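You operate a simulated robot arm through the tools that you are given. There is no shell and no other tool. Be economical: measure what you need, move in short steps, check, and stop when the job is done.

The job below is to be done with a simulated two-armed robot. You get a single attempt, and the scene is never put back.

Task
Take the tab on the long table and put it away on the top of the grey bench. Put the orange rag on the bench away on the top of the padded table. Turn the mixer dial to 40. Pull the yellow door open. Do these in any order.

It is judged by the outcome, as a careful person would: the job done as asked, and still so three seconds after it is handed in. It fails if anything else is knocked over, pushed out of place, dropped, spilled or broken.

Robot
Two 7-joint arms with two-finger parallel grippers on one trunk, on a base that drives. Base frame: it is fixed to the floor where the robot stands at the start and does not move with it; the origin is under the middle of the robot, x ahead of it, y to its left, z up. Readings come in m, degrees, newtons and seconds.
The left shoulder is at the start at [0.05, 0.165, 1.08], the right one opposite. With the tool pointing down near the work surface each hand reaches from about 0.24 to 0.7 m from the robot's upright axis, wherever it stands, measured 20 degrees to its own side. Places, roughly: mixer dial [-1.6, 1.6, 0.9]; orange rag (10x7x4 cm) [-1.5, 1.3, 0.9]; tab (3x3x4 cm) [0.5, -0.1, 0.8]; top of the grey bench [-1.7, -1, 0.9]; top of the padded table [-1.8, -3, 0.9]; yellow door [0.7, -2.8, 1.1]. Payload 3.91 kg a hand.
The TCP of each hand is the grasp point between the finger pads, 0.03 m short of the fingertips. In the tool frame z runs along the fingers and y along their closing line. Largest opening 0.11 m; finger width 0.02, thickness 0.01; the body of the gripper, 0.048 by 0.112 m, starts 0.055 m behind the TCP.
Orientation is told as [roll, pitch, yaw] about the base's x, y, z axes, in that order, counted from this pose: with the fingers straight down and closing along the base's y, the tool's x points along the base's -x, its y along +y and its z along -z.

Tools
- The arms move only by the tool nudge_tool. It takes "left_rows", "right_rows" or both (then of equal length, played together; a hand with none holds still); each is a list of rows, each a list of 7 numbers: the shift along the tool's x, y, z in units of 200 mm (1.0 is 200 mm), then the turn, a rotation vector about the tool's x, y, z in units of 120 degrees (1.0 is 120 degrees), then the gripper command, from -1 (fully open) to 1 (shut), values between in proportion. In form: [[dx, dy, dz, ax, ay, az, grip], ...]. A call has 1 to 20 rows; each row is the pose to reach, as a shift and turn from the pose commanded when the call began, along the tool's axes at that moment. A call with a number of a shift or a turn outside -1 to 1 is refused whole. Rows are played at 5 a second. More than 0.05 m and 8.6 degrees between two rows, or a gripper value outside its range, and nothing of the call is played. Where a pose cannot be reached the arm comes as near as it can. A force on the tool above 40 N (or 10 N above the force at the start of the call, whichever is more), or a blocked arm, ends the call early, and 0.2 s more pass. The fingers move at their own pace (about 0.045 m/s each) and stop on an object; they squeeze with about 37 N. The grip force told is the motor's: it shows also when the fingers shut on nothing. Time passes only in rows, and 0.2 s behind the last, so rows that repeat a pose let the fingers close. The reply holds the time, the measured pose of the TCP, the force on the tool along the base axes, the opening and the grip force, in the units named above and with some noise, with the torque about the TCP (base axes, N m) and any sound that the robot's microphone picked up.
- Cameras (640 x 400 px; columns grow to the right, rows downward): "scene" is now at [0.113, -0.0127, 1.2681]; the picture's right is [-0.12, -0.99, 0.00], its down [-0.47, 0.06, -0.88] and it looks along [0.88, -0.11, -0.47] (base axes); focal length 281 px, centre (320, 200). "left" rides on the left gripper at [0.072, -0.017, -0.103] in its tool frame; the picture's right is [0.23, 0.97, 0.00], its down [-0.76, 0.18, -0.62] and it looks along [-0.61, 0.14, 0.78] (tool axes); focal length 222 px, centre (320, 200). "right" rides on the right gripper at [0.072, 0.017, -0.103] in its tool frame; the picture's right is [-0.23, 0.97, 0.00], its down [-0.76, -0.18, -0.62] and it looks along [-0.61, -0.14, 0.78] (tool axes); focal length 222 px, centre (320, 200). There is no depth. A picture from a camera that has moved, and an enlarged one, comes with that camera's place and axes in the base frame and with its lens. The place of the scene camera against the robot may be out by one fixed shift of up to 0.012 m in any direction.
- get_image(camera): a new picture of that camera. The clock stands still meanwhile.
- slide_trunk(by): slides the trunk up (or, below 0, down) by that many m; the arms and the scene camera ride with it, the base frame stays. It gives what a move gives, with no picture.
- base_move(legs): drives the robot by 1 to 6 legs, each [ahead, left, turn to the left] in m, m and degrees, along the robot's own axes; the way and the turn of a leg run together, so that a leg with both is an arc; at most 1.5 m and 180 degrees a leg. The arms and the cameras ride along, it lands a little off, and it stops where it bumps. It gives what a move gives.
- aim_head(pan, tilt): turns the head with the scene camera to pan (to the left, within 80 degrees either way) and tilt (down, from -29 to 69), counted from straight ahead of the robot. It gives what a move gives.
- zoom(camera, box): a new picture of the part [left, top, right, bottom] of that camera's present view, enlarged. The clock stands still meanwhile.
- sign_off(): hands the job in; it is judged then, once.

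Work in short steps. Places have to be worked out from the pictures, the camera data and where the tool is seen: move nearer, look again, correct. Check each grasp and each placing, and mend what went wrong. You have 165 turns and 138 pictures in all, those below and enlarged ones among them. Open the grippers and draw the arms clear of the work before you hand the job in, unless the task says otherwise; then end with one line.

The tools are called after "Request:" by a JSON object that holds its "fn" and its "kwargs". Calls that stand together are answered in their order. nudge_tool: Moves the arms, as the interface text tells. Its arguments: {"type":"object","properties":{"left_rows":{"type":"array"},"right_rows":{"type":"array"}},"required":[]} The other tools are called the same way: slide_trunk (by) slides the trunk up or down; base_move (legs) drives the base; aim_head (pan, tilt) turns the head that bears the scene camera; get_image (camera) takes a picture; zoom (camera, box) takes an enlarged picture of a part of a camera's view; sign_off () hands the job in.

At the start:

```text
time_s: 0.0
left_tool_pos: [0.404, 0.1013, 1.0417]
left_tcp_rot: [0.0, 0.0, 0.2]
left_contact_force: [0.2, 0.5, -0.2]
left_moment: [0.03, 0.01, 0.02]
left_width: 0.11
left_grip_force: 0.0
right_tool_pos: [0.3377, -0.2441, 1.0826]
right_tcp_rot: [0.1, -0.1, -0.1]
right_contact_force: [0.0, -0.4, -0.6]
right_moment: [0.0, 0.01, -0.04]
right_width: 0.1098
right_grip_force: 0.0
trunk travel left (down, up): [-0.3, 0.203]
robot x, y, heading: [-0.0034, 0.0002, -0.1]
head pan, tilt: [-7.0, 28.2]
```

scene: 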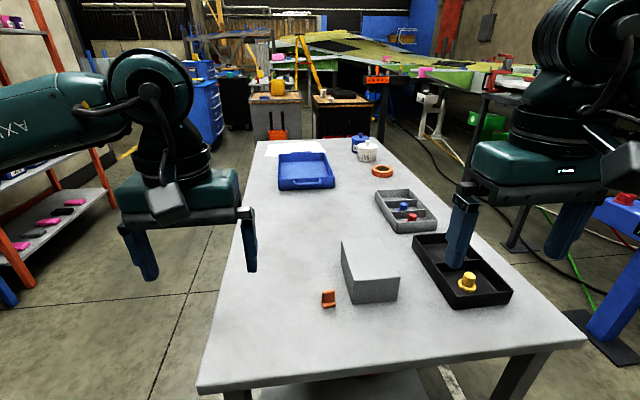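
right: 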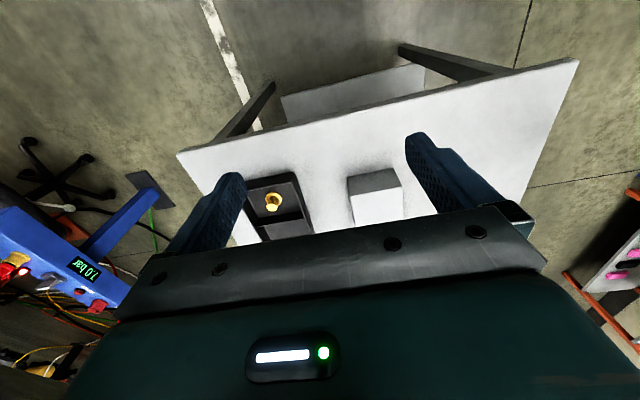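
left: 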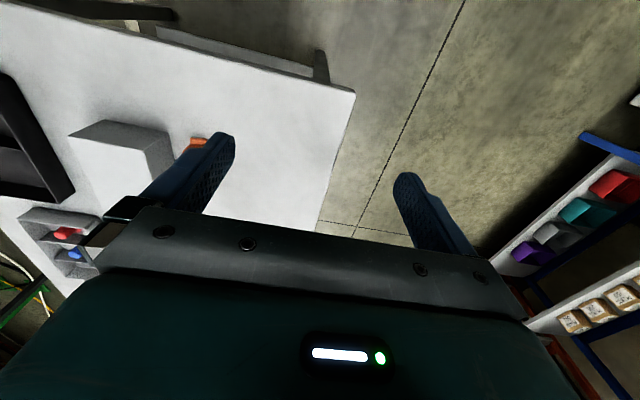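

The tab looks like the small orange item near (329,298), next to the grey box. I zoom in to see its shape.

Request:
{"fn": "zoom", "kwargs": {"camera": "scene", "box": [280, 240, 400, 315]}}

Request:
{"fn": "zoom", "kwargs": {"camera": "left", "box": [60, 100, 260, 225]}}

```text
5.33 times, centred on (340, 278) of scene
camera zoom: at [0.113, -0.0127, 1.2681], right [-0.12, -0.99, 0.0], down [-0.47, 0.06, -0.88], along [0.88, -0.11, -0.47], focal length 1498 px, centre (213, -213)
```

zoom: 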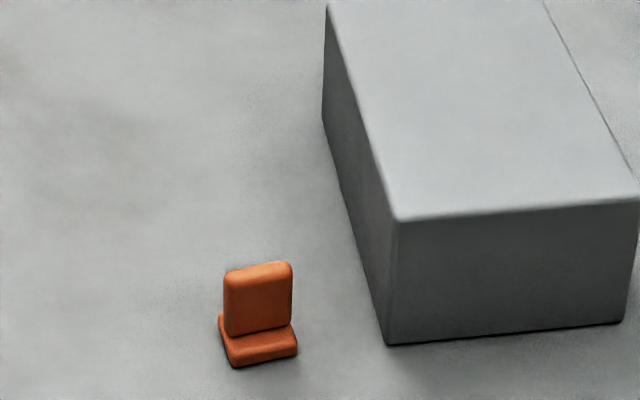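

```text
3.20 times, centred on (160, 162) of left
camera zoom: at [0.3319, 0.0836, 1.1444], right [-0.23, 0.97, 0.0], down [0.76, 0.18, 0.62], along [0.61, 0.14, -0.78], focal length 711 px, centre (832, 320)
```

zoom: 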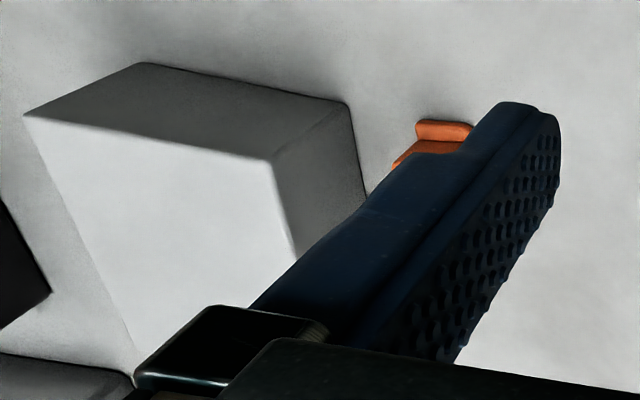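

Triangulating both views puts the tab near [0.55, -0.09], with the table top at z ≈ 0.775 and yaw about +7°. I bring the right hand above it, move the left hand aside and look again.

Request:
{"fn": "nudge_tool", "kwargs": {"right_rows": [[-0.16, 0.12, 0.05, 0, 0, -0.01, -1], [-0.33, 0.25, 0.1, 0, 0, -0.02, -1], [-0.5, 0.38, 0.16, 0, 0, -0.03, -0.5], [-0.66, 0.5, 0.24, 0, 0, -0.04, -0.1], [-0.82, 0.64, 0.32, 0, 0, -0.05, -0.1], [-0.98, 0.77, 0.4, 0, 0, -0.058, -0.1], [-0.98, 0.77, 0.4, 0, 0, -0.058, -0.1]], "left_rows": [[0.05, 0.1, 0, 0, 0, 0, -1], [0.1, 0.2, 0, 0, 0, 0, -1], [0.15, 0.3, 0, 0, 0, 0, -1], [0.2, 0.4, 0, 0, 0, 0, -1], [0.25, 0.5, 0, 0, 0, 0, -1], [0.25, 0.5, 0, 0, 0, 0, -1], [0.25, 0.5, 0, 0, 0, 0, -1]]}}

Request:
{"fn": "get_image", "kwargs": {"camera": "scene"}}

Request:
{"fn": "get_image", "kwargs": {"camera": "right"}}

```text
time_s: 1.6
left_tool_pos: [0.354, 0.2015, 1.0426]
left_tcp_rot: [-0.1, 0.0, 0.0]
left_contact_force: [-0.5, 0.6, 0.6]
left_moment: [0.0, 0.01, 0.04]
left_width: 0.1101
left_grip_force: 0.0
right_tool_pos: [0.5345, -0.0901, 1.0013]
right_tcp_rot: [0.0, 0.0, 7.1]
right_contact_force: [0.2, 0.1, 0.0]
right_moment: [0.0, -0.03, 0.0]
right_width: 0.0606
right_grip_force: 0.1
trunk travel left (down, up): [-0.3, 0.203]
robot x, y, heading: [0.0005, 0.001, -0.4]
head pan, tilt: [-7.0, 28.2]
```

```text
132 pictures are left
camera scene: at [0.1129, -0.0129, 1.2681], right [-0.12, -0.99, 0.0], down [-0.47, 0.06, -0.88], along [0.88, -0.11, -0.47], focal length 281 px, centre (320, 200)
```

scene: 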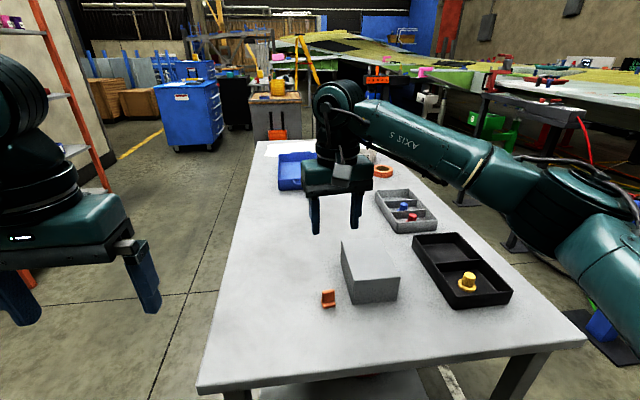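

```text
131 pictures are left
camera right: at [0.4617, -0.0818, 1.1052], right [0.11, 0.99, 0.0], down [0.78, -0.08, 0.62], along [0.62, -0.07, -0.78], focal length 222 px, centre (320, 200)
```

right: 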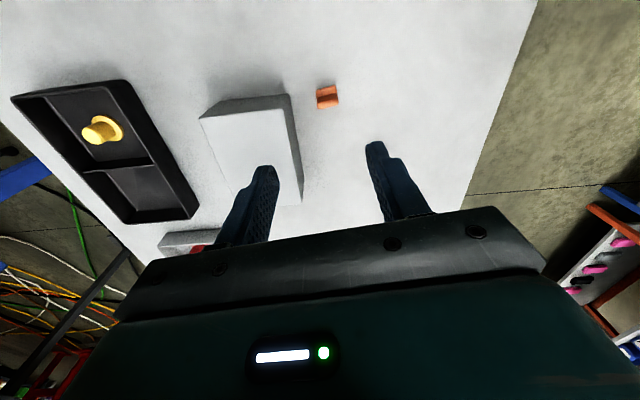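

The hand camera gives a view of the tab; I zoom in to refine its place and yaw.

Request:
{"fn": "zoom", "kwargs": {"camera": "right", "box": [270, 70, 390, 145]}}

```text
5.33 times, centred on (330, 108) of right
camera zoom: at [0.4617, -0.0818, 1.1052], right [0.11, 0.99, 0.0], down [0.78, -0.08, 0.62], along [0.62, -0.07, -0.78], focal length 1185 px, centre (267, 693)
```

zoom: 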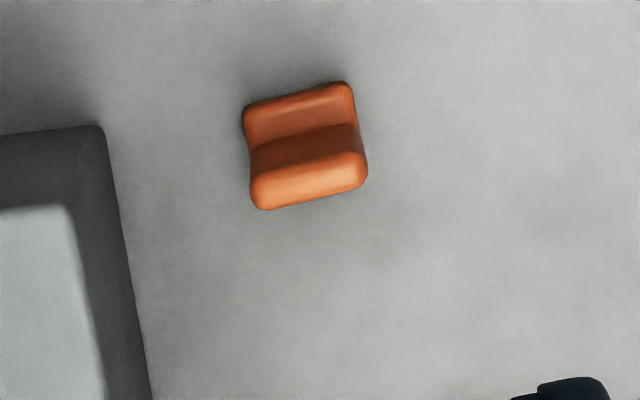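

Tab upright centre ≈ [0.541, -0.082], yaw ≈ 8°, and the box side is about 4.5 cm to its right. I narrow the opening to about 0.048 m and go down to z ≈ 0.85 to check.

Request:
{"fn": "nudge_tool", "kwargs": {"right_rows": [[-0.037, 0.036, 0.2, 0, 0, -0.008, 0.12], [-0.037, 0.036, 0.42, 0, 0, -0.008, 0.12], [-0.037, 0.036, 0.6, 0, 0, -0.008, 0.12], [-0.037, 0.036, 0.74, 0, 0, -0.008, 0.12], [-0.037, 0.036, 0.74, 0, 0, -0.008, 0.12]]}}

Request:
{"fn": "zoom", "kwargs": {"camera": "right", "box": [200, 50, 440, 200]}}

Request:
{"fn": "zoom", "kwargs": {"camera": "scene", "box": [260, 230, 420, 330]}}

```text
time_s: 2.8
left_tool_pos: [0.3541, 0.2021, 1.0414]
left_tcp_rot: [-0.1, 0.0, 0.2]
left_contact_force: [0.1, 0.6, -0.3]
left_moment: [-0.01, -0.02, -0.01]
left_width: 0.1101
left_grip_force: 0.0
right_tool_pos: [0.54, -0.0807, 0.8542]
right_tcp_rot: [0.0, 0.0, 7.9]
right_contact_force: [-1.4, 0.0, -0.3]
right_moment: [0.03, 0.03, 0.03]
right_width: 0.0482
right_grip_force: 0.0
trunk travel left (down, up): [-0.3, 0.203]
robot x, y, heading: [0.0028, 0.0027, -0.1]
head pan, tilt: [-7.0, 28.2]
```

```text
2.67 times, centred on (320, 125) of right
camera zoom: at [0.4667, -0.0743, 0.9573], right [0.09, 1.0, 0.0], down [0.78, -0.07, 0.62], along [0.62, -0.06, -0.78], focal length 592 px, centre (320, 400)
```

zoom: 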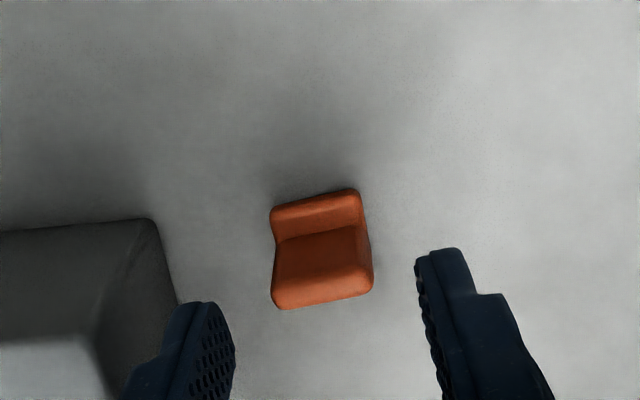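

```text
4.00 times, centred on (340, 280) of scene
camera zoom: at [0.1129, -0.0127, 1.2681], right [-0.12, -0.99, 0.0], down [-0.47, 0.06, -0.88], along [0.88, -0.11, -0.47], focal length 1124 px, centre (240, -120)
```

zoom: 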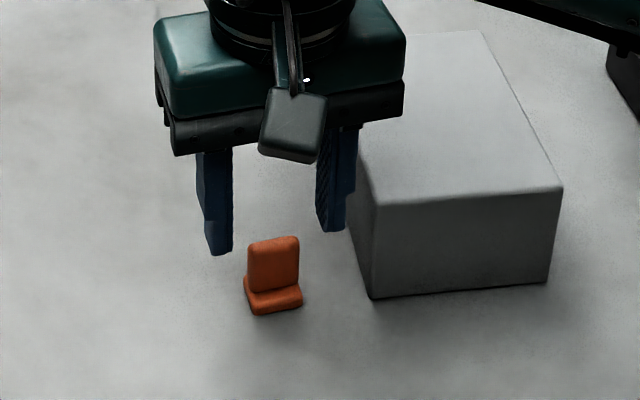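

The fingers straddle the tab and are centred on it. I lower to z ≈ 0.812 and close.

Request:
{"fn": "nudge_tool", "kwargs": {"right_rows": [[0, -0.004, 0.1, 0, 0, 0, 0.12], [0, -0.004, 0.17, 0, 0, 0, 0.12], [0, -0.004, 0.21, 0, 0, 0, 0.12], [0, -0.004, 0.21, 0, 0, 0, 0.5], [0, -0.004, 0.21, 0, 0, 0, 1], [0, -0.004, 0.21, 0, 0, 0, 1], [0, -0.004, 0.21, 0, 0, 0, 1]]}}

Request:
{"fn": "zoom", "kwargs": {"camera": "scene", "box": [260, 230, 420, 330]}}

```text
time_s: 4.4
left_tool_pos: [0.3539, 0.2018, 1.0406]
left_tcp_rot: [0.0, 0.0, 0.0]
left_contact_force: [0.5, -0.3, 0.0]
left_moment: [-0.02, -0.02, -0.02]
left_width: 0.1101
left_grip_force: 0.2
right_tool_pos: [0.5401, -0.0824, 0.8123]
right_tcp_rot: [0.0, 0.0, 7.9]
right_contact_force: [0.2, 1.1, 0.5]
right_moment: [0.01, 0.0, -0.01]
right_width: 0.0276
right_grip_force: 37.0
trunk travel left (down, up): [-0.3, 0.203]
robot x, y, heading: [0.0017, 0.0028, 0.2]
head pan, tilt: [-7.0, 28.2]
```

```text
4.00 times, centred on (340, 280) of scene
camera zoom: at [0.113, -0.0127, 1.268], right [-0.12, -0.99, 0.0], down [-0.47, 0.06, -0.88], along [0.88, -0.11, -0.47], focal length 1124 px, centre (240, -120)
```

zoom: 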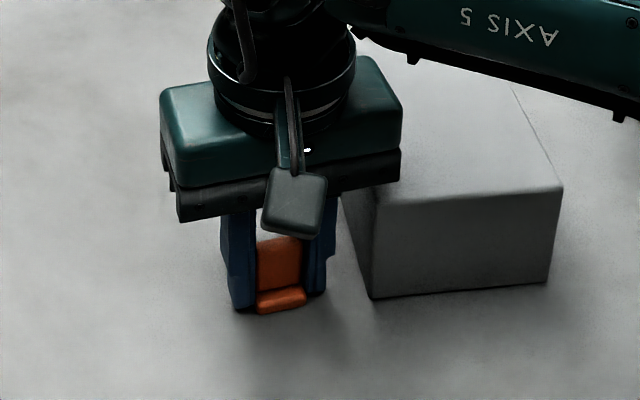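

The grasp holds at 27.6 mm wide. I lift straight up and then draw in toward the body.

Request:
{"fn": "nudge_tool", "kwargs": {"right_rows": [[0, 0, -0.2, 0, 0, 0, 1], [0, 0, -0.42, 0, 0, 0, 1], [0, 0, -0.65, 0, 0, 0, 1], [0, 0, -0.88, 0, 0, 0, 1], [0, 0, -1, 0, 0, 0, 1], [0.2, -0.1, -1, 0, 0, 0, 1], [0.4, -0.2, -1, 0, 0, 0, 1], [0.6, -0.3, -1, 0, 0, 0, 1], [0.8, -0.4, -1, 0, 0, 0, 1], [1, -0.5, -1, 0, 0, 0, 1], [1, -0.6, -1, 0, 0, 0, 1]]}}

Request:
{"fn": "aim_head", "kwargs": {"pan": 80, "tilt": 15}}

Request:
{"fn": "get_image", "kwargs": {"camera": "scene"}}

Request:
{"fn": "get_image", "kwargs": {"camera": "right"}}

```text
time_s: 6.8
left_tool_pos: [0.3532, 0.2014, 1.0409]
left_tcp_rot: [0.0, 0.0, 0.1]
left_contact_force: [0.6, -0.1, 1.2]
left_moment: [0.0, -0.01, -0.02]
left_width: 0.1099
left_grip_force: 0.1
right_tool_pos: [0.3577, -0.2298, 1.0129]
right_tcp_rot: [0.0, -0.1, 8.0]
right_contact_force: [0.1, 0.5, -0.2]
right_moment: [-0.01, 0.04, -0.01]
right_width: 0.0275
right_grip_force: 36.9
trunk travel left (down, up): [-0.3, 0.203]
robot x, y, heading: [-0.002, -0.001, -0.1]
head pan, tilt: [-7.0, 28.2]
```

```text
time_s: 8.4
left_tool_pos: [0.3532, 0.2007, 1.0416]
left_tcp_rot: [0.0, 0.1, 0.1]
left_contact_force: [0.2, -0.5, -0.1]
left_moment: [-0.02, 0.03, 0.02]
left_width: 0.11
left_grip_force: 0.0
right_tool_pos: [0.3581, -0.2286, 1.0137]
right_tcp_rot: [0.1, -0.1, 7.9]
right_contact_force: [0.3, 0.1, -1.0]
right_moment: [0.0, 0.02, 0.01]
right_width: 0.0273
right_grip_force: 37.0
trunk travel left (down, up): [-0.3, 0.203]
robot x, y, heading: [0.0002, 0.0029, 0.1]
head pan, tilt: [80.0, 15.0]
```

```text
126 pictures are left
camera scene: at [0.0388, 0.0903, 1.2893], right [0.98, -0.17, 0.0], down [-0.05, -0.25, -0.97], along [0.17, 0.95, -0.26], focal length 281 px, centre (320, 200)
```

scene: 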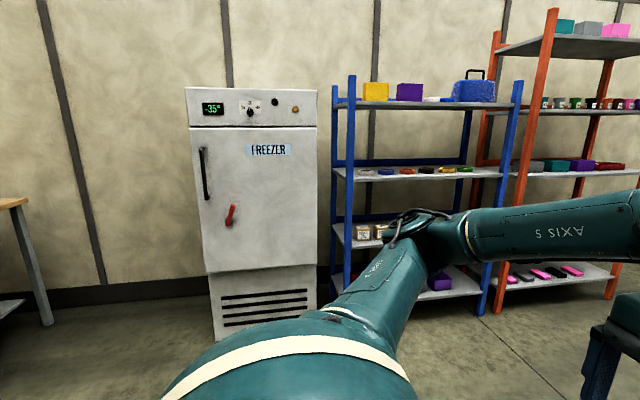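

```text
125 pictures are left
camera right: at [0.2844, -0.2216, 1.1159], right [0.09, 1.0, 0.0], down [0.78, -0.07, 0.62], along [0.62, -0.06, -0.78], focal length 222 px, centre (320, 200)
```

right: 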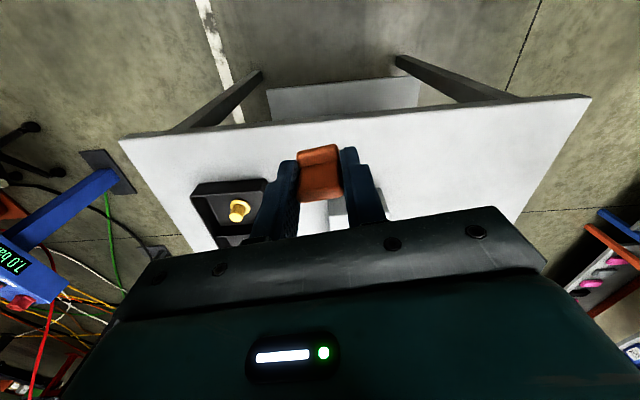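

The tab is held. I turn the robot left in place to look at the area behind it.

Request:
{"fn": "aim_head", "kwargs": {"pan": 0, "tilt": 15}}

Request:
{"fn": "base_move", "kwargs": {"legs": [[-0.1, 0, 0], [0, 0, 140]]}}

Request:
{"fn": "get_image", "kwargs": {"camera": "scene"}}

```text
time_s: 9.9
left_tool_pos: [0.3558, 0.2007, 1.0405]
left_tcp_rot: [-0.1, 0.0, 0.1]
left_contact_force: [-0.1, -0.3, 0.8]
left_moment: [-0.03, -0.02, 0.03]
left_width: 0.11
left_grip_force: 0.0
right_tool_pos: [0.3579, -0.2278, 1.0132]
right_tcp_rot: [0.0, 0.0, 7.9]
right_contact_force: [-0.2, 0.4, -1.2]
right_moment: [-0.02, 0.03, -0.04]
right_width: 0.0273
right_grip_force: 36.8
trunk travel left (down, up): [-0.3, 0.203]
robot x, y, heading: [0.0012, -0.0017, -0.1]
head pan, tilt: [0.0, 15.0]
```

```text
time_s: 16.9
left_tool_pos: [-0.5022, 0.076, 1.0404]
left_tcp_rot: [0.0, 0.0, 139.6]
left_contact_force: [-0.4, -0.4, -0.3]
left_moment: [0.01, 0.03, 0.02]
left_width: 0.1103
left_grip_force: 0.0
right_tool_pos: [-0.227, 0.4066, 1.0119]
right_tcp_rot: [0.0, 0.0, 147.5]
right_contact_force: [0.5, 0.7, -1.2]
right_moment: [0.02, 0.02, 0.0]
right_width: 0.0279
right_grip_force: 37.1
trunk travel left (down, up): [-0.3, 0.203]
robot x, y, heading: [-0.1007, -0.0005, 139.6]
head pan, tilt: [0.0, 15.0]
```

```text
124 pictures are left
camera scene: at [-0.202, 0.0778, 1.2893], right [0.65, 0.76, 0.0], down [0.2, -0.17, -0.97], along [-0.74, 0.63, -0.26], focal length 281 px, centre (320, 200)
```

scene: 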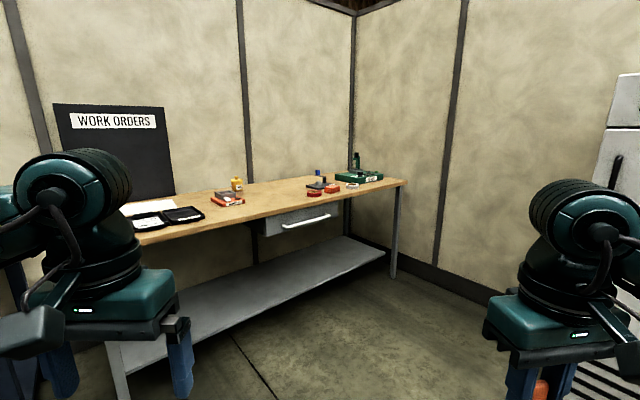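

This is the wooden bench with the rag and mixer on it. I zoom there, then turn on toward the grey bench.

Request:
{"fn": "zoom", "kwargs": {"camera": "scene", "box": [200, 140, 420, 240]}}

Request:
{"fn": "base_move", "kwargs": {"legs": [[0, 0, 60]]}}

Request:
{"fn": "get_image", "kwargs": {"camera": "scene"}}

```text
2.91 times, centred on (310, 190) of scene
camera zoom: at [-0.202, 0.0778, 1.2893], right [0.65, 0.76, 0.0], down [0.2, -0.17, -0.97], along [-0.74, 0.63, -0.26], focal length 817 px, centre (349, 229)
```

zoom: 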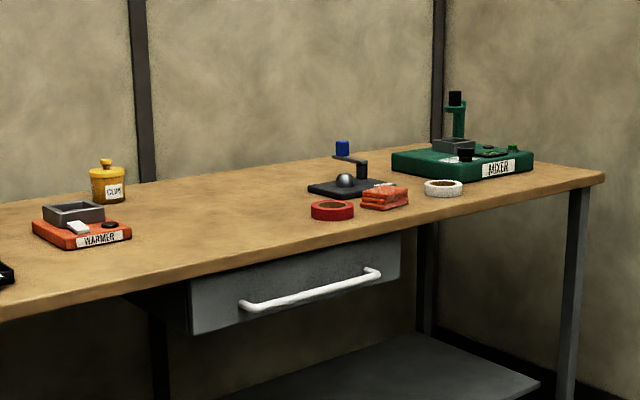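

```text
time_s: 19.9
left_tool_pos: [-0.3693, -0.3066, 1.0408]
left_tcp_rot: [0.0, 0.0, -160.6]
left_contact_force: [0.3, -0.1, -0.3]
left_moment: [0.02, 0.0, -0.02]
left_width: 0.11
left_grip_force: 0.0
right_tool_pos: [-0.5138, 0.0976, 1.0136]
right_tcp_rot: [0.0, -0.1, -152.7]
right_contact_force: [-0.4, 0.8, -0.5]
right_moment: [-0.01, -0.01, -0.01]
right_width: 0.0276
right_grip_force: 37.3
trunk travel left (down, up): [-0.3, 0.203]
robot x, y, heading: [-0.1019, -0.0023, -160.7]
head pan, tilt: [0.0, 15.0]
```

```text
122 pictures are left
camera scene: at [-0.2243, -0.0421, 1.2893], right [-0.33, 0.94, 0.0], down [0.24, 0.09, -0.97], along [-0.91, -0.32, -0.26], focal length 281 px, centre (320, 200)
```

scene: 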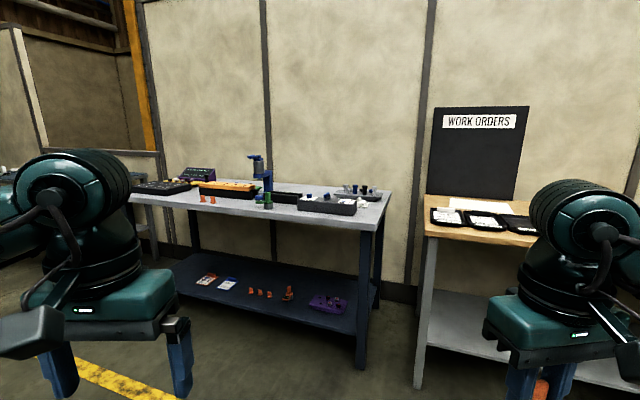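

The grey bench is ahead-left, with its front edge around x ≈ -1.23. I zoom in on its top to find a free spot.

Request:
{"fn": "zoom", "kwargs": {"camera": "scene", "box": [120, 140, 400, 315]}}

```text
2.29 times, centred on (260, 228) of scene
camera zoom: at [-0.2243, -0.0421, 1.2893], right [-0.33, 0.94, 0.0], down [0.24, 0.09, -0.97], along [-0.91, -0.32, -0.26], focal length 642 px, centre (457, 137)
```

zoom: 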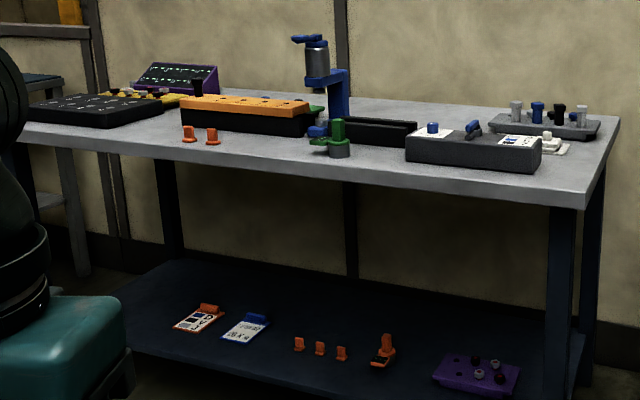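

There is a free spot right of the small orange tabs, near [-1.33, -0.88]. I face the bench, raise the trunk a little and stop short of it.

Request:
{"fn": "slide_trunk", "kwargs": {"by": 0.1}}

Request:
{"fn": "base_move", "kwargs": {"legs": [[0, 0, -19.3], [0.3, 1.1, 0], [0.3, 0, 0]]}}

Request:
{"fn": "aim_head", "kwargs": {"pan": -15, "tilt": 35}}

Request:
{"fn": "get_image", "kwargs": {"camera": "scene"}}

Request:
{"fn": "get_image", "kwargs": {"camera": "right"}}

```text
time_s: 21.2
left_tool_pos: [-0.3694, -0.3065, 1.1411]
left_tcp_rot: [0.0, 0.0, -160.7]
left_contact_force: [-1.4, 0.3, 1.1]
left_moment: [0.03, -0.01, 0.02]
left_width: 0.1102
left_grip_force: 0.1
right_tool_pos: [-0.5142, 0.0972, 1.1127]
right_tcp_rot: [0.1, 0.1, -152.6]
right_contact_force: [1.3, -0.2, -0.9]
right_moment: [-0.03, 0.0, -0.03]
right_width: 0.0277
right_grip_force: 37.3
trunk travel left (down, up): [-0.4, 0.103]
robot x, y, heading: [-0.0988, -0.0032, -160.7]
head pan, tilt: [0.0, 15.0]
```

```text
time_s: 33.9
left_tool_pos: [-1.0525, -1.3107, 1.1401]
left_tcp_rot: [0.0, 0.0, -179.5]
left_contact_force: [0.4, -0.4, -0.3]
left_moment: [-0.03, -0.02, 0.04]
left_width: 0.11
left_grip_force: 0.1
right_tool_pos: [-1.0593, -0.8813, 1.1124]
right_tcp_rot: [0.0, 0.0, -171.5]
right_contact_force: [-0.4, 0.5, -0.7]
right_moment: [0.0, 0.02, 0.02]
right_width: 0.0273
right_grip_force: 37.1
trunk travel left (down, up): [-0.4, 0.103]
robot x, y, heading: [-0.7021, -1.1091, -179.9]
head pan, tilt: [0.0, 15.0]
```

```text
time_s: 34.7
left_tool_pos: [-1.0517, -1.3117, 1.1411]
left_tcp_rot: [0.1, 0.0, -179.5]
left_contact_force: [-0.2, 0.0, 0.0]
left_moment: [-0.02, 0.01, 0.03]
left_width: 0.11
left_grip_force: 0.1
right_tool_pos: [-1.0589, -0.8805, 1.1126]
right_tcp_rot: [0.0, 0.0, -171.6]
right_contact_force: [0.9, -0.4, -0.1]
right_moment: [-0.03, 0.01, -0.01]
right_width: 0.0275
right_grip_force: 37.1
trunk travel left (down, up): [-0.4, 0.103]
robot x, y, heading: [-0.7016, -1.1106, -179.7]
head pan, tilt: [-15.0, 35.0]
```

```text
120 pictures are left
camera scene: at [-0.8206, -1.0868, 1.3574], right [0.25, 0.97, 0.0], down [0.55, -0.14, -0.82], along [-0.79, 0.21, -0.57], focal length 281 px, centre (320, 200)
```

scene: 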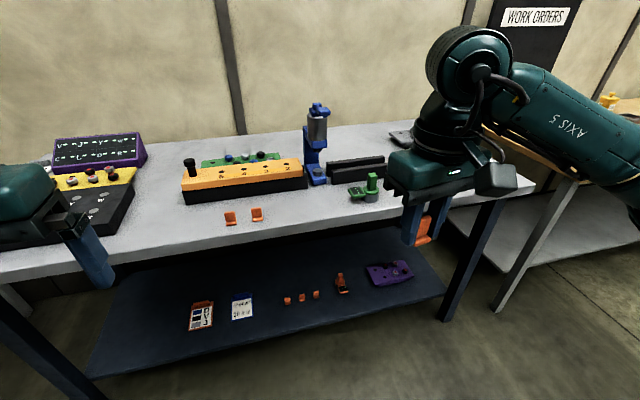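

```text
119 pictures are left
camera right: at [-0.9841, -0.8875, 1.2158], right [-0.08, -1.0, 0.0], down [-0.78, 0.06, 0.62], along [-0.62, 0.05, -0.78], focal length 222 px, centre (320, 200)
```

right: 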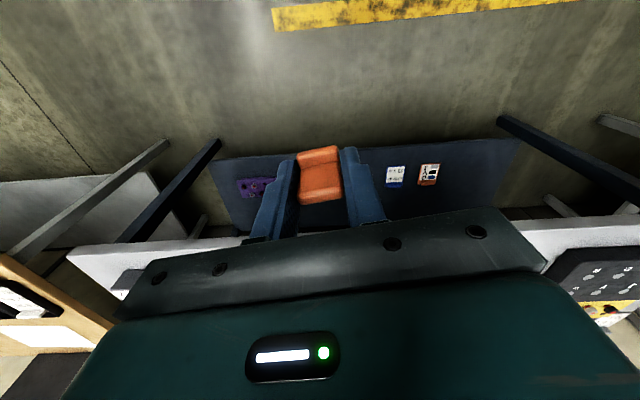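

Bench top is z ≈ 0.87, its front edge x ≈ -1.36; clear spot around [-1.42, -0.94]. I drive 0.2 m nearer, then check.

Request:
{"fn": "base_move", "kwargs": {"legs": [[0.2, 0, 0]]}}

Request:
{"fn": "get_image", "kwargs": {"camera": "scene"}}

```text
time_s: 36.3
left_tool_pos: [-1.2537, -1.312, 1.1407]
left_tcp_rot: [0.0, 0.1, -179.6]
left_contact_force: [-0.3, -0.3, 0.2]
left_moment: [-0.04, -0.04, 0.0]
left_width: 0.1101
left_grip_force: 0.1
right_tool_pos: [-1.2601, -0.8815, 1.1118]
right_tcp_rot: [0.0, -0.1, -171.6]
right_contact_force: [-0.3, -0.2, -0.5]
right_moment: [0.02, 0.0, -0.02]
right_width: 0.0274
right_grip_force: 37.4
trunk travel left (down, up): [-0.4, 0.103]
robot x, y, heading: [-0.902, -1.11, -179.8]
head pan, tilt: [-15.0, 35.0]
```

```text
118 pictures are left
camera scene: at [-1.0215, -1.0879, 1.3573], right [0.25, 0.97, 0.0], down [0.56, -0.15, -0.82], along [-0.79, 0.21, -0.57], focal length 281 px, centre (320, 200)
```

scene: 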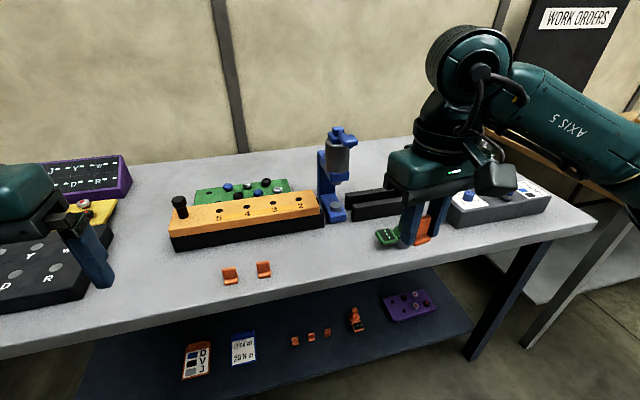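

The view confirms the layout. I move the tab over the free spot and lower to just above the surface.

Request:
{"fn": "nudge_tool", "kwargs": {"right_rows": [[-0.21, 0.06, 0, 0, 0, 0, 1], [-0.42, 0.12, 0, 0, 0, 0, 1], [-0.63, 0.18, 0, 0, 0, 0, 1], [-0.842, 0.23, 0, 0, 0, 0, 1], [-0.842, 0.23, 0.2, 0, 0, 0, 1], [-0.842, 0.23, 0.42, 0, 0, 0, 1], [-0.842, 0.23, 0.64, 0, 0, 0, 1], [-0.842, 0.23, 0.84, 0, 0, 0, 1], [-0.842, 0.23, 0.84, 0, 0, 0, 1]]}}

Request:
{"fn": "zoom", "kwargs": {"camera": "scene", "box": [200, 150, 440, 300]}}

Request:
{"fn": "get_image", "kwargs": {"camera": "right"}}

```text
time_s: 38.3
left_tool_pos: [-1.2514, -1.3116, 1.1416]
left_tcp_rot: [0.0, 0.1, -179.7]
left_contact_force: [0.1, -0.3, -0.5]
left_moment: [0.02, -0.02, -0.01]
left_width: 0.1099
left_grip_force: 0.1
right_tool_pos: [-1.4197, -0.9535, 0.9439]
right_tcp_rot: [0.0, 0.1, -171.6]
right_contact_force: [-0.9, 0.6, -1.4]
right_moment: [-0.01, 0.0, 0.01]
right_width: 0.0277
right_grip_force: 37.1
trunk travel left (down, up): [-0.4, 0.103]
robot x, y, heading: [-0.8977, -1.112, -179.7]
head pan, tilt: [-15.0, 35.0]
```

```text
2.67 times, centred on (320, 225) of scene
camera zoom: at [-1.0206, -1.0879, 1.3574], right [0.25, 0.97, 0.0], down [0.55, -0.15, -0.82], along [-0.79, 0.21, -0.57], focal length 749 px, centre (320, 133)
```

zoom: 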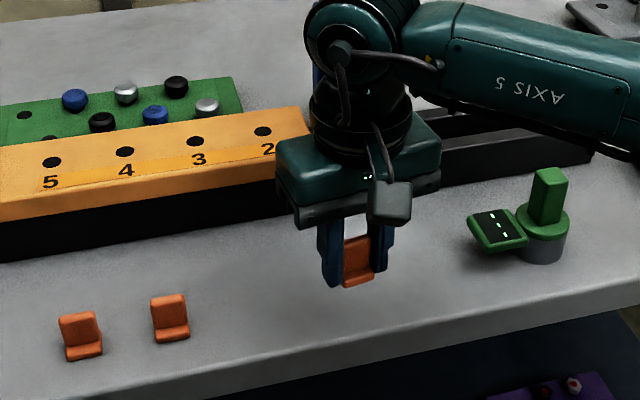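

```text
116 pictures are left
camera right: at [-1.3435, -0.9585, 1.0478], right [-0.08, -1.0, 0.0], down [-0.78, 0.07, 0.62], along [-0.62, 0.05, -0.78], focal length 222 px, centre (320, 200)
```

right: 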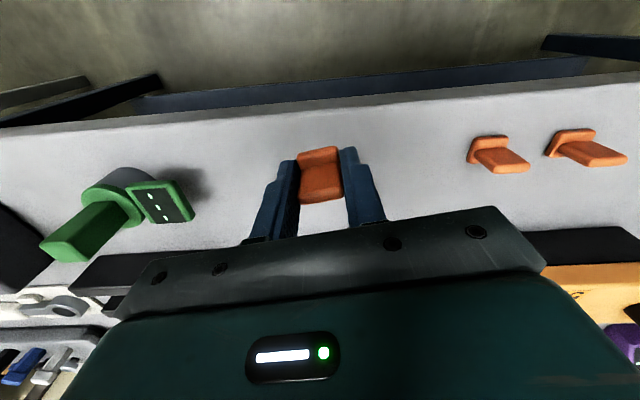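

The spot below is clear. I lower 3 cm to just above contact and then in tiny steps, watching the force.

Request:
{"fn": "nudge_tool", "kwargs": {"right_rows": [[0, 0, 0.08, 0, 0, 0, 1], [0, 0, 0.14, 0, 0, 0, 1], [0, 0, 0.15, 0, 0, 0, 1], [0, 0, 0.16, 0, 0, 0, 1]]}}

Request:
{"fn": "zoom", "kwargs": {"camera": "scene", "box": [260, 190, 400, 277]}}

```text
time_s: 39.3
left_tool_pos: [-1.2518, -1.3125, 1.1409]
left_tcp_rot: [-0.1, 0.0, -179.6]
left_contact_force: [-1.3, 0.7, -0.8]
left_moment: [0.0, -0.04, 0.01]
left_width: 0.1098
left_grip_force: 0.1
right_tool_pos: [-1.4181, -0.9527, 0.9127]
right_tcp_rot: [0.0, 0.0, -171.7]
right_contact_force: [-0.3, -0.2, -0.5]
right_moment: [-0.01, -0.02, -0.01]
right_width: 0.0274
right_grip_force: 37.3
trunk travel left (down, up): [-0.4, 0.103]
robot x, y, heading: [-0.8994, -1.1084, -179.8]
head pan, tilt: [-15.0, 35.0]
```

```text
4.57 times, centred on (330, 234) of scene
camera zoom: at [-1.0207, -1.0879, 1.3573], right [0.25, 0.97, 0.0], down [0.56, -0.15, -0.82], along [-0.79, 0.21, -0.57], focal length 1284 px, centre (274, 47)
```

zoom: 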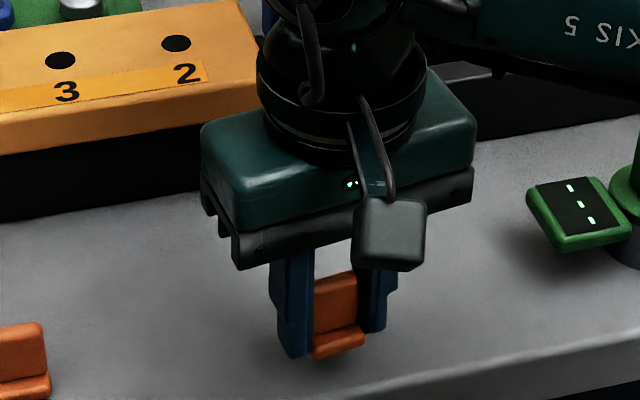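

No contact yet. I go on in 2 mm steps.

Request:
{"fn": "nudge_tool", "kwargs": {"right_rows": [[0, 0, 0.01, 0, 0, 0, 1], [0, 0, 0.02, 0, 0, 0, 1], [0, 0, 0.025, 0, 0, 0, 1], [0, 0, 0.03, 0, 0, 0, 1]]}}

```text
time_s: 40.3
left_tool_pos: [-1.2524, -1.3116, 1.1406]
left_tcp_rot: [0.0, 0.1, -179.6]
left_contact_force: [-0.3, -0.3, -0.3]
left_moment: [-0.03, -0.01, 0.01]
left_width: 0.1101
left_grip_force: 0.1
right_tool_pos: [-1.4182, -0.951, 0.9064]
right_tcp_rot: [0.0, 0.0, -171.7]
right_contact_force: [-0.6, -2.2, -1.0]
right_moment: [-0.02, 0.02, 0.04]
right_width: 0.0275
right_grip_force: 37.1
trunk travel left (down, up): [-0.4, 0.103]
robot x, y, heading: [-0.9007, -1.1065, -179.6]
head pan, tilt: [-15.0, 35.0]
```

Still free at 0.906, so I continue another 6 mm in 1 mm steps.

Request:
{"fn": "nudge_tool", "kwargs": {"right_rows": [[0, 0, 0.005, 0, 0, 0, 1], [0, 0, 0.01, 0, 0, 0, 1], [0, 0, 0.015, 0, 0, 0, 1], [0, 0, 0.02, 0, 0, 0, 1]]}}

Request:
{"fn": "zoom", "kwargs": {"camera": "right", "box": [240, 110, 400, 210]}}

```text
time_s: 41.3
left_tool_pos: [-1.2522, -1.3121, 1.1406]
left_tcp_rot: [0.0, 0.0, -179.7]
left_contact_force: [-0.8, 0.1, -0.1]
left_moment: [0.01, -0.03, 0.0]
left_width: 0.1101
left_grip_force: 0.0
right_tool_pos: [-1.4184, -0.9506, 0.9016]
right_tcp_rot: [0.1, -0.1, -171.6]
right_contact_force: [-0.1, -0.7, -0.1]
right_moment: [-0.03, 0.0, 0.02]
right_width: 0.0274
right_grip_force: 37.0
trunk travel left (down, up): [-0.4, 0.103]
robot x, y, heading: [-0.9005, -1.1066, -179.5]
head pan, tilt: [-15.0, 35.0]
```

```text
4.00 times, centred on (320, 160) of right
camera zoom: at [-1.3438, -0.9582, 1.0057], right [-0.08, -1.0, 0.0], down [-0.78, 0.07, 0.62], along [-0.62, 0.05, -0.78], focal length 888 px, centre (320, 360)
```

zoom: 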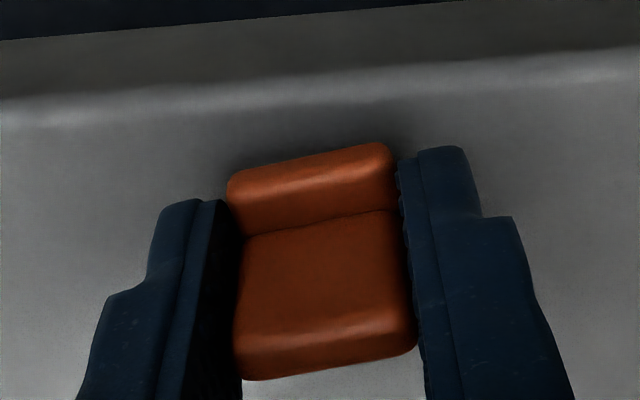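

Still no contact; I continue in small steps.

Request:
{"fn": "nudge_tool", "kwargs": {"right_rows": [[0, 0, 0.007, 0, 0, 0, 1], [0, 0, 0.014, 0, 0, 0, 1], [0, 0, 0.021, 0, 0, 0, 1], [0, 0, 0.028, 0, 0, 0, 1]]}}

```text
time_s: 42.3
left_tool_pos: [-1.2518, -1.3122, 1.1405]
left_tcp_rot: [0.1, 0.0, -179.7]
left_contact_force: [0.3, 0.0, -0.1]
left_moment: [0.01, 0.01, -0.02]
left_width: 0.1101
left_grip_force: 0.1
right_tool_pos: [-1.4184, -0.9509, 0.8967]
right_tcp_rot: [0.0, 0.0, -171.8]
right_contact_force: [0.1, -0.3, -1.3]
right_moment: [-0.01, 0.0, -0.05]
right_width: 0.0275
right_grip_force: 36.4
trunk travel left (down, up): [-0.4, 0.103]
robot x, y, heading: [-0.8997, -1.1095, -179.4]
head pan, tilt: [-15.0, 35.0]
```

The neighbouring tab triangulates to z ≈ 0.863, so contact should be near. I continue carefully.

Request:
{"fn": "nudge_tool", "kwargs": {"right_rows": [[0, 0, 0.006, 0, 0, 0, 1], [0, 0, 0.012, 0, 0, 0, 1], [0, 0, 0.018, 0, 0, 0, 1], [0, 0, 0.024, 0, 0, 0, 1]]}}

Request:
{"fn": "zoom", "kwargs": {"camera": "scene", "box": [260, 190, 400, 277]}}

```text
time_s: 43.3
left_tool_pos: [-1.2517, -1.3122, 1.1405]
left_tcp_rot: [0.0, -0.1, -179.5]
left_contact_force: [0.2, 0.2, 0.1]
left_moment: [-0.04, 0.01, -0.02]
left_width: 0.1099
left_grip_force: 0.0
right_tool_pos: [-1.4182, -0.9526, 0.8932]
right_tcp_rot: [-0.1, -0.1, -171.6]
right_contact_force: [0.3, 1.2, 3.1]
right_moment: [0.01, -0.01, -0.01]
right_width: 0.0276
right_grip_force: 37.1
trunk travel left (down, up): [-0.4, 0.103]
robot x, y, heading: [-0.9007, -1.1037, -179.7]
head pan, tilt: [-15.0, 35.0]
```

```text
4.57 times, centred on (330, 234) of scene
camera zoom: at [-1.0204, -1.0879, 1.3575], right [0.25, 0.97, 0.0], down [0.55, -0.15, -0.82], along [-0.79, 0.21, -0.57], focal length 1284 px, centre (274, 47)
```

zoom: 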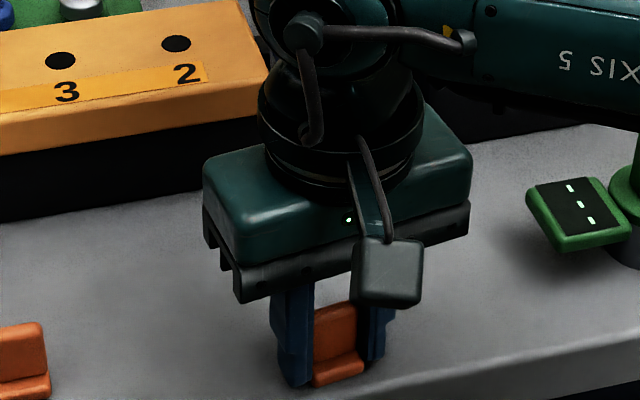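

About 3 N upward now: the tab touches the bench. I open the fingers and rise.

Request:
{"fn": "nudge_tool", "kwargs": {"right_rows": [[0, 0, 0.002, 0, 0, 0, 0.4], [0, 0, 0.002, 0, 0, 0, 0.1], [0, 0, 0.002, 0, 0, 0, 0.0], [0, 0, 0.002, 0, 0, 0, 0.0], [0, 0, -0.1, 0, 0, 0, 0.0], [0, 0, -0.3, 0, 0, 0, 0.0], [0, 0, -0.5, 0, 0, 0, 0.0], [0, 0, -0.75, 0, 0, 0, 0.0], [0, 0, -1, 0, 0, 0, 0.0]]}}

Request:
{"fn": "get_image", "kwargs": {"camera": "scene"}}

Request:
{"fn": "get_image", "kwargs": {"camera": "right"}}

```text
time_s: 45.3
left_tool_pos: [-1.2523, -1.3116, 1.1414]
left_tcp_rot: [-0.1, -0.2, -179.6]
left_contact_force: [-0.9, -0.2, 0.0]
left_moment: [0.0, 0.0, 0.01]
left_width: 0.1097
left_grip_force: 0.2
right_tool_pos: [-1.4193, -0.9528, 1.0922]
right_tcp_rot: [0.0, 0.0, -171.7]
right_contact_force: [0.5, -0.5, -0.2]
right_moment: [-0.02, -0.02, 0.0]
right_width: 0.0549
right_grip_force: 0.1
trunk travel left (down, up): [-0.4, 0.103]
robot x, y, heading: [-0.8998, -1.1079, -179.7]
head pan, tilt: [-15.0, 35.0]
```

```text
112 pictures are left
camera scene: at [-1.0203, -1.0882, 1.3574], right [0.25, 0.97, 0.0], down [0.55, -0.14, -0.82], along [-0.79, 0.21, -0.57], focal length 281 px, centre (320, 200)
```

scene: 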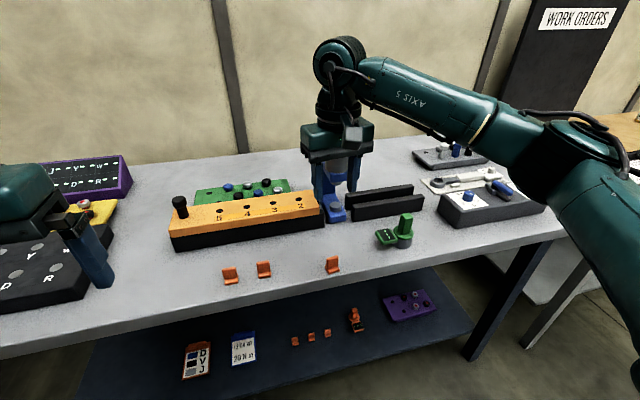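

```text
111 pictures are left
camera right: at [-1.3439, -0.9584, 1.1965], right [-0.08, -1.0, 0.0], down [-0.78, 0.07, 0.62], along [-0.62, 0.05, -0.78], focal length 222 px, centre (320, 200)
```

right: 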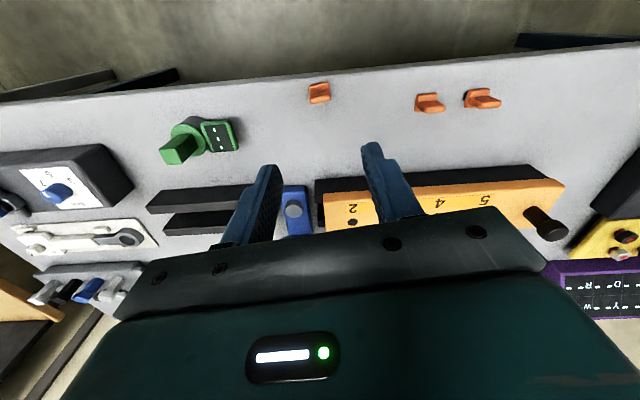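

The tab stands upright and free on the bench. I retract the right hand the way it came and back away, then drive to the wooden bench.

Request:
{"fn": "nudge_tool", "kwargs": {"right_rows": [[0.2, -0.06, -0.1, 0, 0, 0.01, -0.5], [0.42, -0.12, -0.1, 0, 0, 0.02, -1], [0.63, -0.18, -0.1, 0, 0, 0.04, -1], [0.85, -0.23, -0.1, 0, 0, 0.06, -1]]}}

Request:
{"fn": "base_move", "kwargs": {"legs": [[-0.35, 0, 0], [0, -1.3, 0], [0, -1.1, 0]]}}

Request:
{"fn": "get_image", "kwargs": {"camera": "scene"}}

```text
time_s: 46.3
left_tool_pos: [-1.251, -1.3116, 1.1416]
left_tcp_rot: [0.0, 0.0, -179.6]
left_contact_force: [0.4, 0.1, 0.2]
left_moment: [0.01, 0.01, 0.02]
left_width: 0.1102
left_grip_force: 0.0
right_tool_pos: [-1.256, -0.8812, 1.1136]
right_tcp_rot: [0.0, 0.0, -179.0]
right_contact_force: [0.2, -0.1, 0.0]
right_moment: [0.0, 0.01, 0.01]
right_width: 0.1098
right_grip_force: 0.1
trunk travel left (down, up): [-0.4, 0.103]
robot x, y, heading: [-0.9013, -1.1039, -179.8]
head pan, tilt: [-15.0, 35.0]
```

```text
time_s: 69.2
left_tool_pos: [-0.9217, 1.0782, 1.14]
left_tcp_rot: [0.0, 0.1, -179.9]
left_contact_force: [0.3, 0.4, -0.3]
left_moment: [-0.02, -0.02, 0.01]
left_width: 0.1102
left_grip_force: 0.1
right_tool_pos: [-0.9252, 1.5075, 1.1134]
right_tcp_rot: [0.1, -0.1, -179.2]
right_contact_force: [0.1, -0.4, 0.2]
right_moment: [0.03, 0.02, 0.05]
right_width: 0.11
right_grip_force: 0.0
trunk travel left (down, up): [-0.4, 0.103]
robot x, y, heading: [-0.5696, 1.2801, -180.0]
head pan, tilt: [-15.0, 35.0]
```

```text
110 pictures are left
camera scene: at [-0.689, 1.3003, 1.3574], right [0.26, 0.97, 0.0], down [0.55, -0.15, -0.82], along [-0.79, 0.21, -0.57], focal length 281 px, centre (320, 200)
```

scene: 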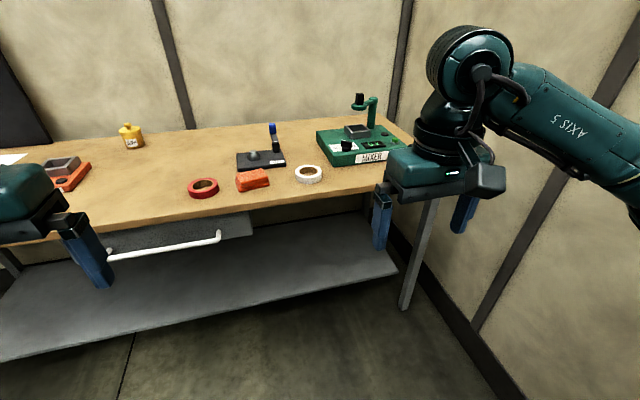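

Rag ≈ [-1.50, 1.29], bench top z ≈ 0.86, front edge x ≈ -1.40. I zoom in on the mixer to read its dial.

Request:
{"fn": "zoom", "kwargs": {"camera": "scene", "box": [300, 85, 420, 175]}}

Request:
{"fn": "zoom", "kwargs": {"camera": "scene", "box": [170, 110, 350, 220]}}

```text
4.44 times, centred on (360, 130) of scene
camera zoom: at [-0.689, 1.3003, 1.3574], right [0.26, 0.97, 0.0], down [0.55, -0.15, -0.82], along [-0.79, 0.21, -0.57], focal length 1248 px, centre (142, 511)
```

zoom: 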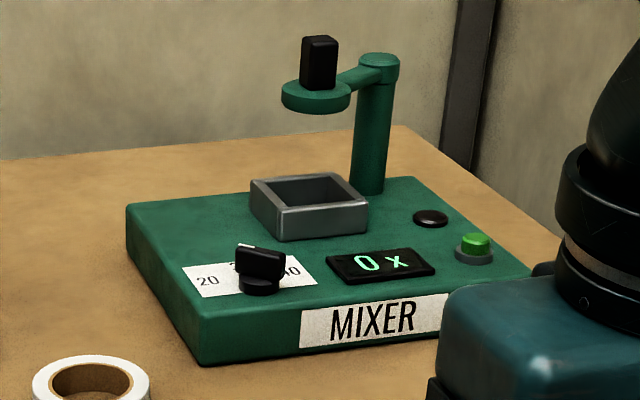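

```text
3.56 times, centred on (260, 165) of scene
camera zoom: at [-0.689, 1.3003, 1.3574], right [0.26, 0.97, 0.0], down [0.55, -0.15, -0.82], along [-0.79, 0.21, -0.57], focal length 999 px, centre (533, 324)
```

zoom: 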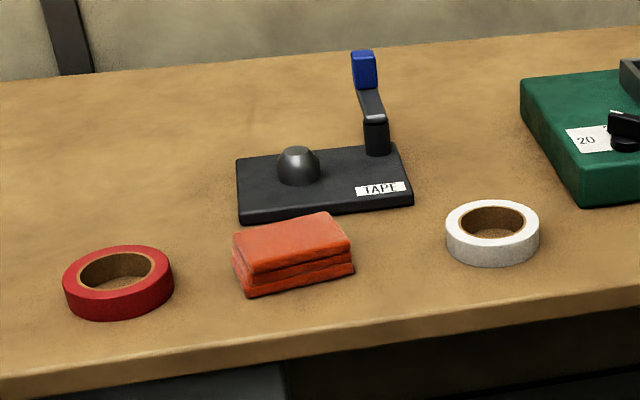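

The dial is a bar knob on a vertical axis with a 20..40 scale plate, near [-1.6, 1.645]. I drive closer and look at it from the right hand's camera.

Request:
{"fn": "base_move", "kwargs": {"legs": [[0.36, 0, 0], [0, -0.16, 0]]}}

Request:
{"fn": "aim_head", "kwargs": {"pan": -25, "tilt": 40}}

Request:
{"fn": "get_image", "kwargs": {"camera": "scene"}}

Request:
{"fn": "get_image", "kwargs": {"camera": "right"}}

```text
time_s: 73.2
left_tool_pos: [-1.2815, 1.2386, 1.1412]
left_tcp_rot: [0.1, 0.0, -179.9]
left_contact_force: [0.5, -0.5, 1.0]
left_moment: [0.01, 0.0, 0.01]
left_width: 0.1101
left_grip_force: 0.1
right_tool_pos: [-1.2849, 1.6688, 1.1123]
right_tcp_rot: [0.0, 0.0, -179.1]
right_contact_force: [0.4, -0.2, 0.0]
right_moment: [0.01, 0.02, 0.01]
right_width: 0.11
right_grip_force: 0.2
trunk travel left (down, up): [-0.4, 0.103]
robot x, y, heading: [-0.9274, 1.4398, -180.0]
head pan, tilt: [-15.0, 35.0]
```

```text
time_s: 73.9
left_tool_pos: [-1.28, 1.2389, 1.1417]
left_tcp_rot: [0.0, 0.0, -179.7]
left_contact_force: [-0.2, 0.8, -0.5]
left_moment: [-0.02, 0.01, 0.03]
left_width: 0.1102
left_grip_force: 0.0
right_tool_pos: [-1.2856, 1.6681, 1.1119]
right_tcp_rot: [0.0, 0.0, -179.0]
right_contact_force: [-0.4, 0.1, 0.9]
right_moment: [0.0, 0.0, -0.02]
right_width: 0.1102
right_grip_force: 0.0
trunk travel left (down, up): [-0.4, 0.103]
robot x, y, heading: [-0.9327, 1.4415, -180.0]
head pan, tilt: [-25.0, 40.0]
```

```text
107 pictures are left
camera scene: at [-1.0409, 1.4747, 1.3498], right [0.42, 0.91, 0.0], down [0.58, -0.27, -0.77], along [-0.7, 0.32, -0.64], focal length 281 px, centre (320, 200)
```

scene: 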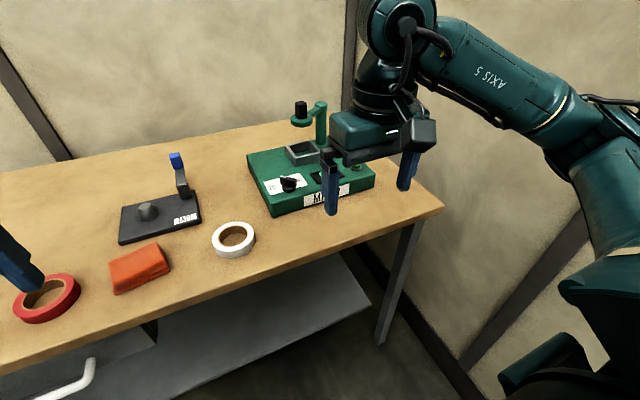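

```text
106 pictures are left
camera right: at [-1.2117, 1.6525, 1.2157], right [-0.21, -0.98, 0.0], down [-0.76, 0.17, 0.62], along [-0.61, 0.13, -0.78], focal length 222 px, centre (320, 200)
```

right: 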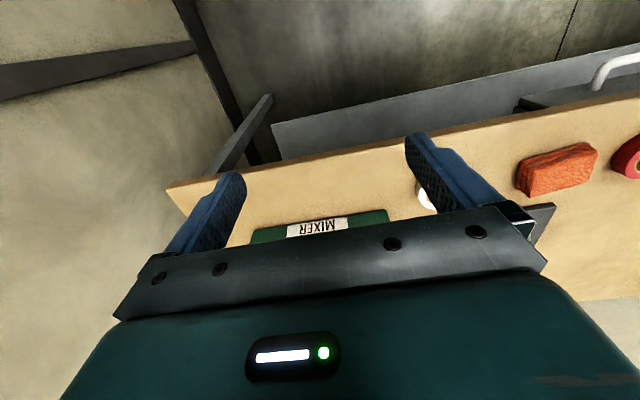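

I zoom the scene view on the dial.

Request:
{"fn": "zoom", "kwargs": {"camera": "scene", "box": [245, 140, 345, 215]}}

```text
5.33 times, centred on (295, 178) of scene
camera zoom: at [-1.0409, 1.4747, 1.3498], right [0.42, 0.91, 0.0], down [0.58, -0.27, -0.77], along [-0.7, 0.32, -0.64], focal length 1498 px, centre (453, 320)
```

zoom: 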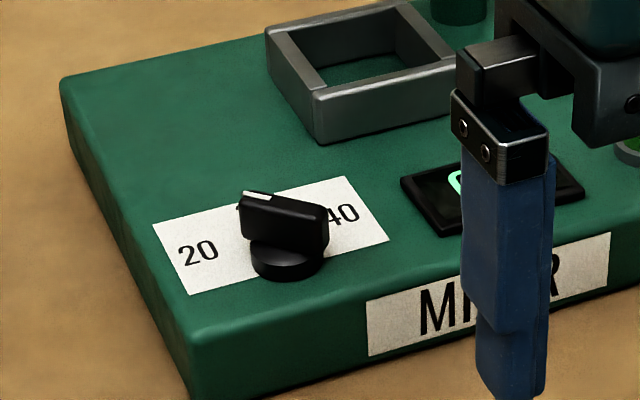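

The dial sits at about [-1.61, 1.645]. I drive 5 cm closer and bring the right hand above it to see the scale from overhead.

Request:
{"fn": "base_move", "kwargs": {"legs": [[0.05, 0, 0]]}}

Request:
{"fn": "nudge_tool", "kwargs": {"right_rows": [[-0.23, 0.02, 0, 0, 0, 0, -1], [-0.46, 0.04, 0, 0, 0, 0, -1], [-0.69, 0.06, 0, 0, 0, 0, -1], [-0.92, 0.08, 0, 0, 0, 0, -1], [-1, 0.1, 0, 0, 0, 0, -1]]}}

Request:
{"fn": "get_image", "kwargs": {"camera": "right"}}

```text
time_s: 74.8
left_tool_pos: [-1.3325, 1.2386, 1.1407]
left_tcp_rot: [0.0, 0.0, -179.8]
left_contact_force: [-0.5, -0.3, 0.0]
left_moment: [-0.02, -0.01, -0.04]
left_width: 0.11
left_grip_force: 0.0
right_tool_pos: [-1.3352, 1.6691, 1.113]
right_tcp_rot: [0.0, 0.0, -179.1]
right_contact_force: [-0.3, -0.8, -0.6]
right_moment: [0.02, -0.02, 0.01]
right_width: 0.1101
right_grip_force: 0.0
trunk travel left (down, up): [-0.4, 0.103]
robot x, y, heading: [-0.9776, 1.4377, -180.0]
head pan, tilt: [-25.0, 40.0]
```

```text
time_s: 76.0
left_tool_pos: [-1.3309, 1.2382, 1.1417]
left_tcp_rot: [0.1, 0.0, -179.8]
left_contact_force: [0.0, 0.0, -0.8]
left_moment: [-0.03, 0.03, -0.02]
left_width: 0.11
left_grip_force: 0.0
right_tool_pos: [-1.5359, 1.6458, 1.1123]
right_tcp_rot: [0.0, -0.1, -179.1]
right_contact_force: [-0.4, 0.5, 0.2]
right_moment: [-0.01, 0.0, 0.01]
right_width: 0.1103
right_grip_force: 0.1
trunk travel left (down, up): [-0.4, 0.103]
robot x, y, heading: [-0.9795, 1.4404, -179.9]
head pan, tilt: [-25.0, 40.0]
```

```text
104 pictures are left
camera right: at [-1.4616, 1.6297, 1.2162], right [-0.21, -0.98, 0.0], down [-0.76, 0.17, 0.62], along [-0.61, 0.13, -0.78], focal length 222 px, centre (320, 200)
```

right: 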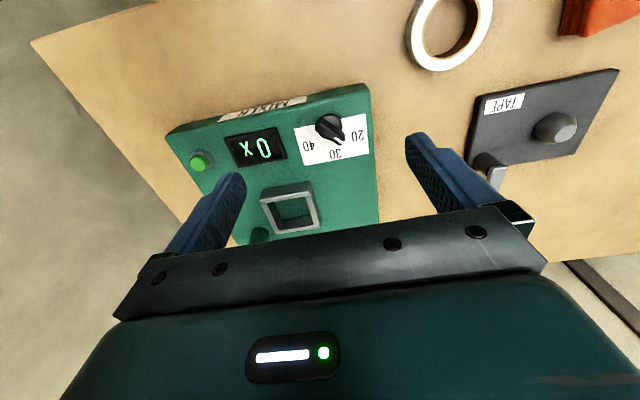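

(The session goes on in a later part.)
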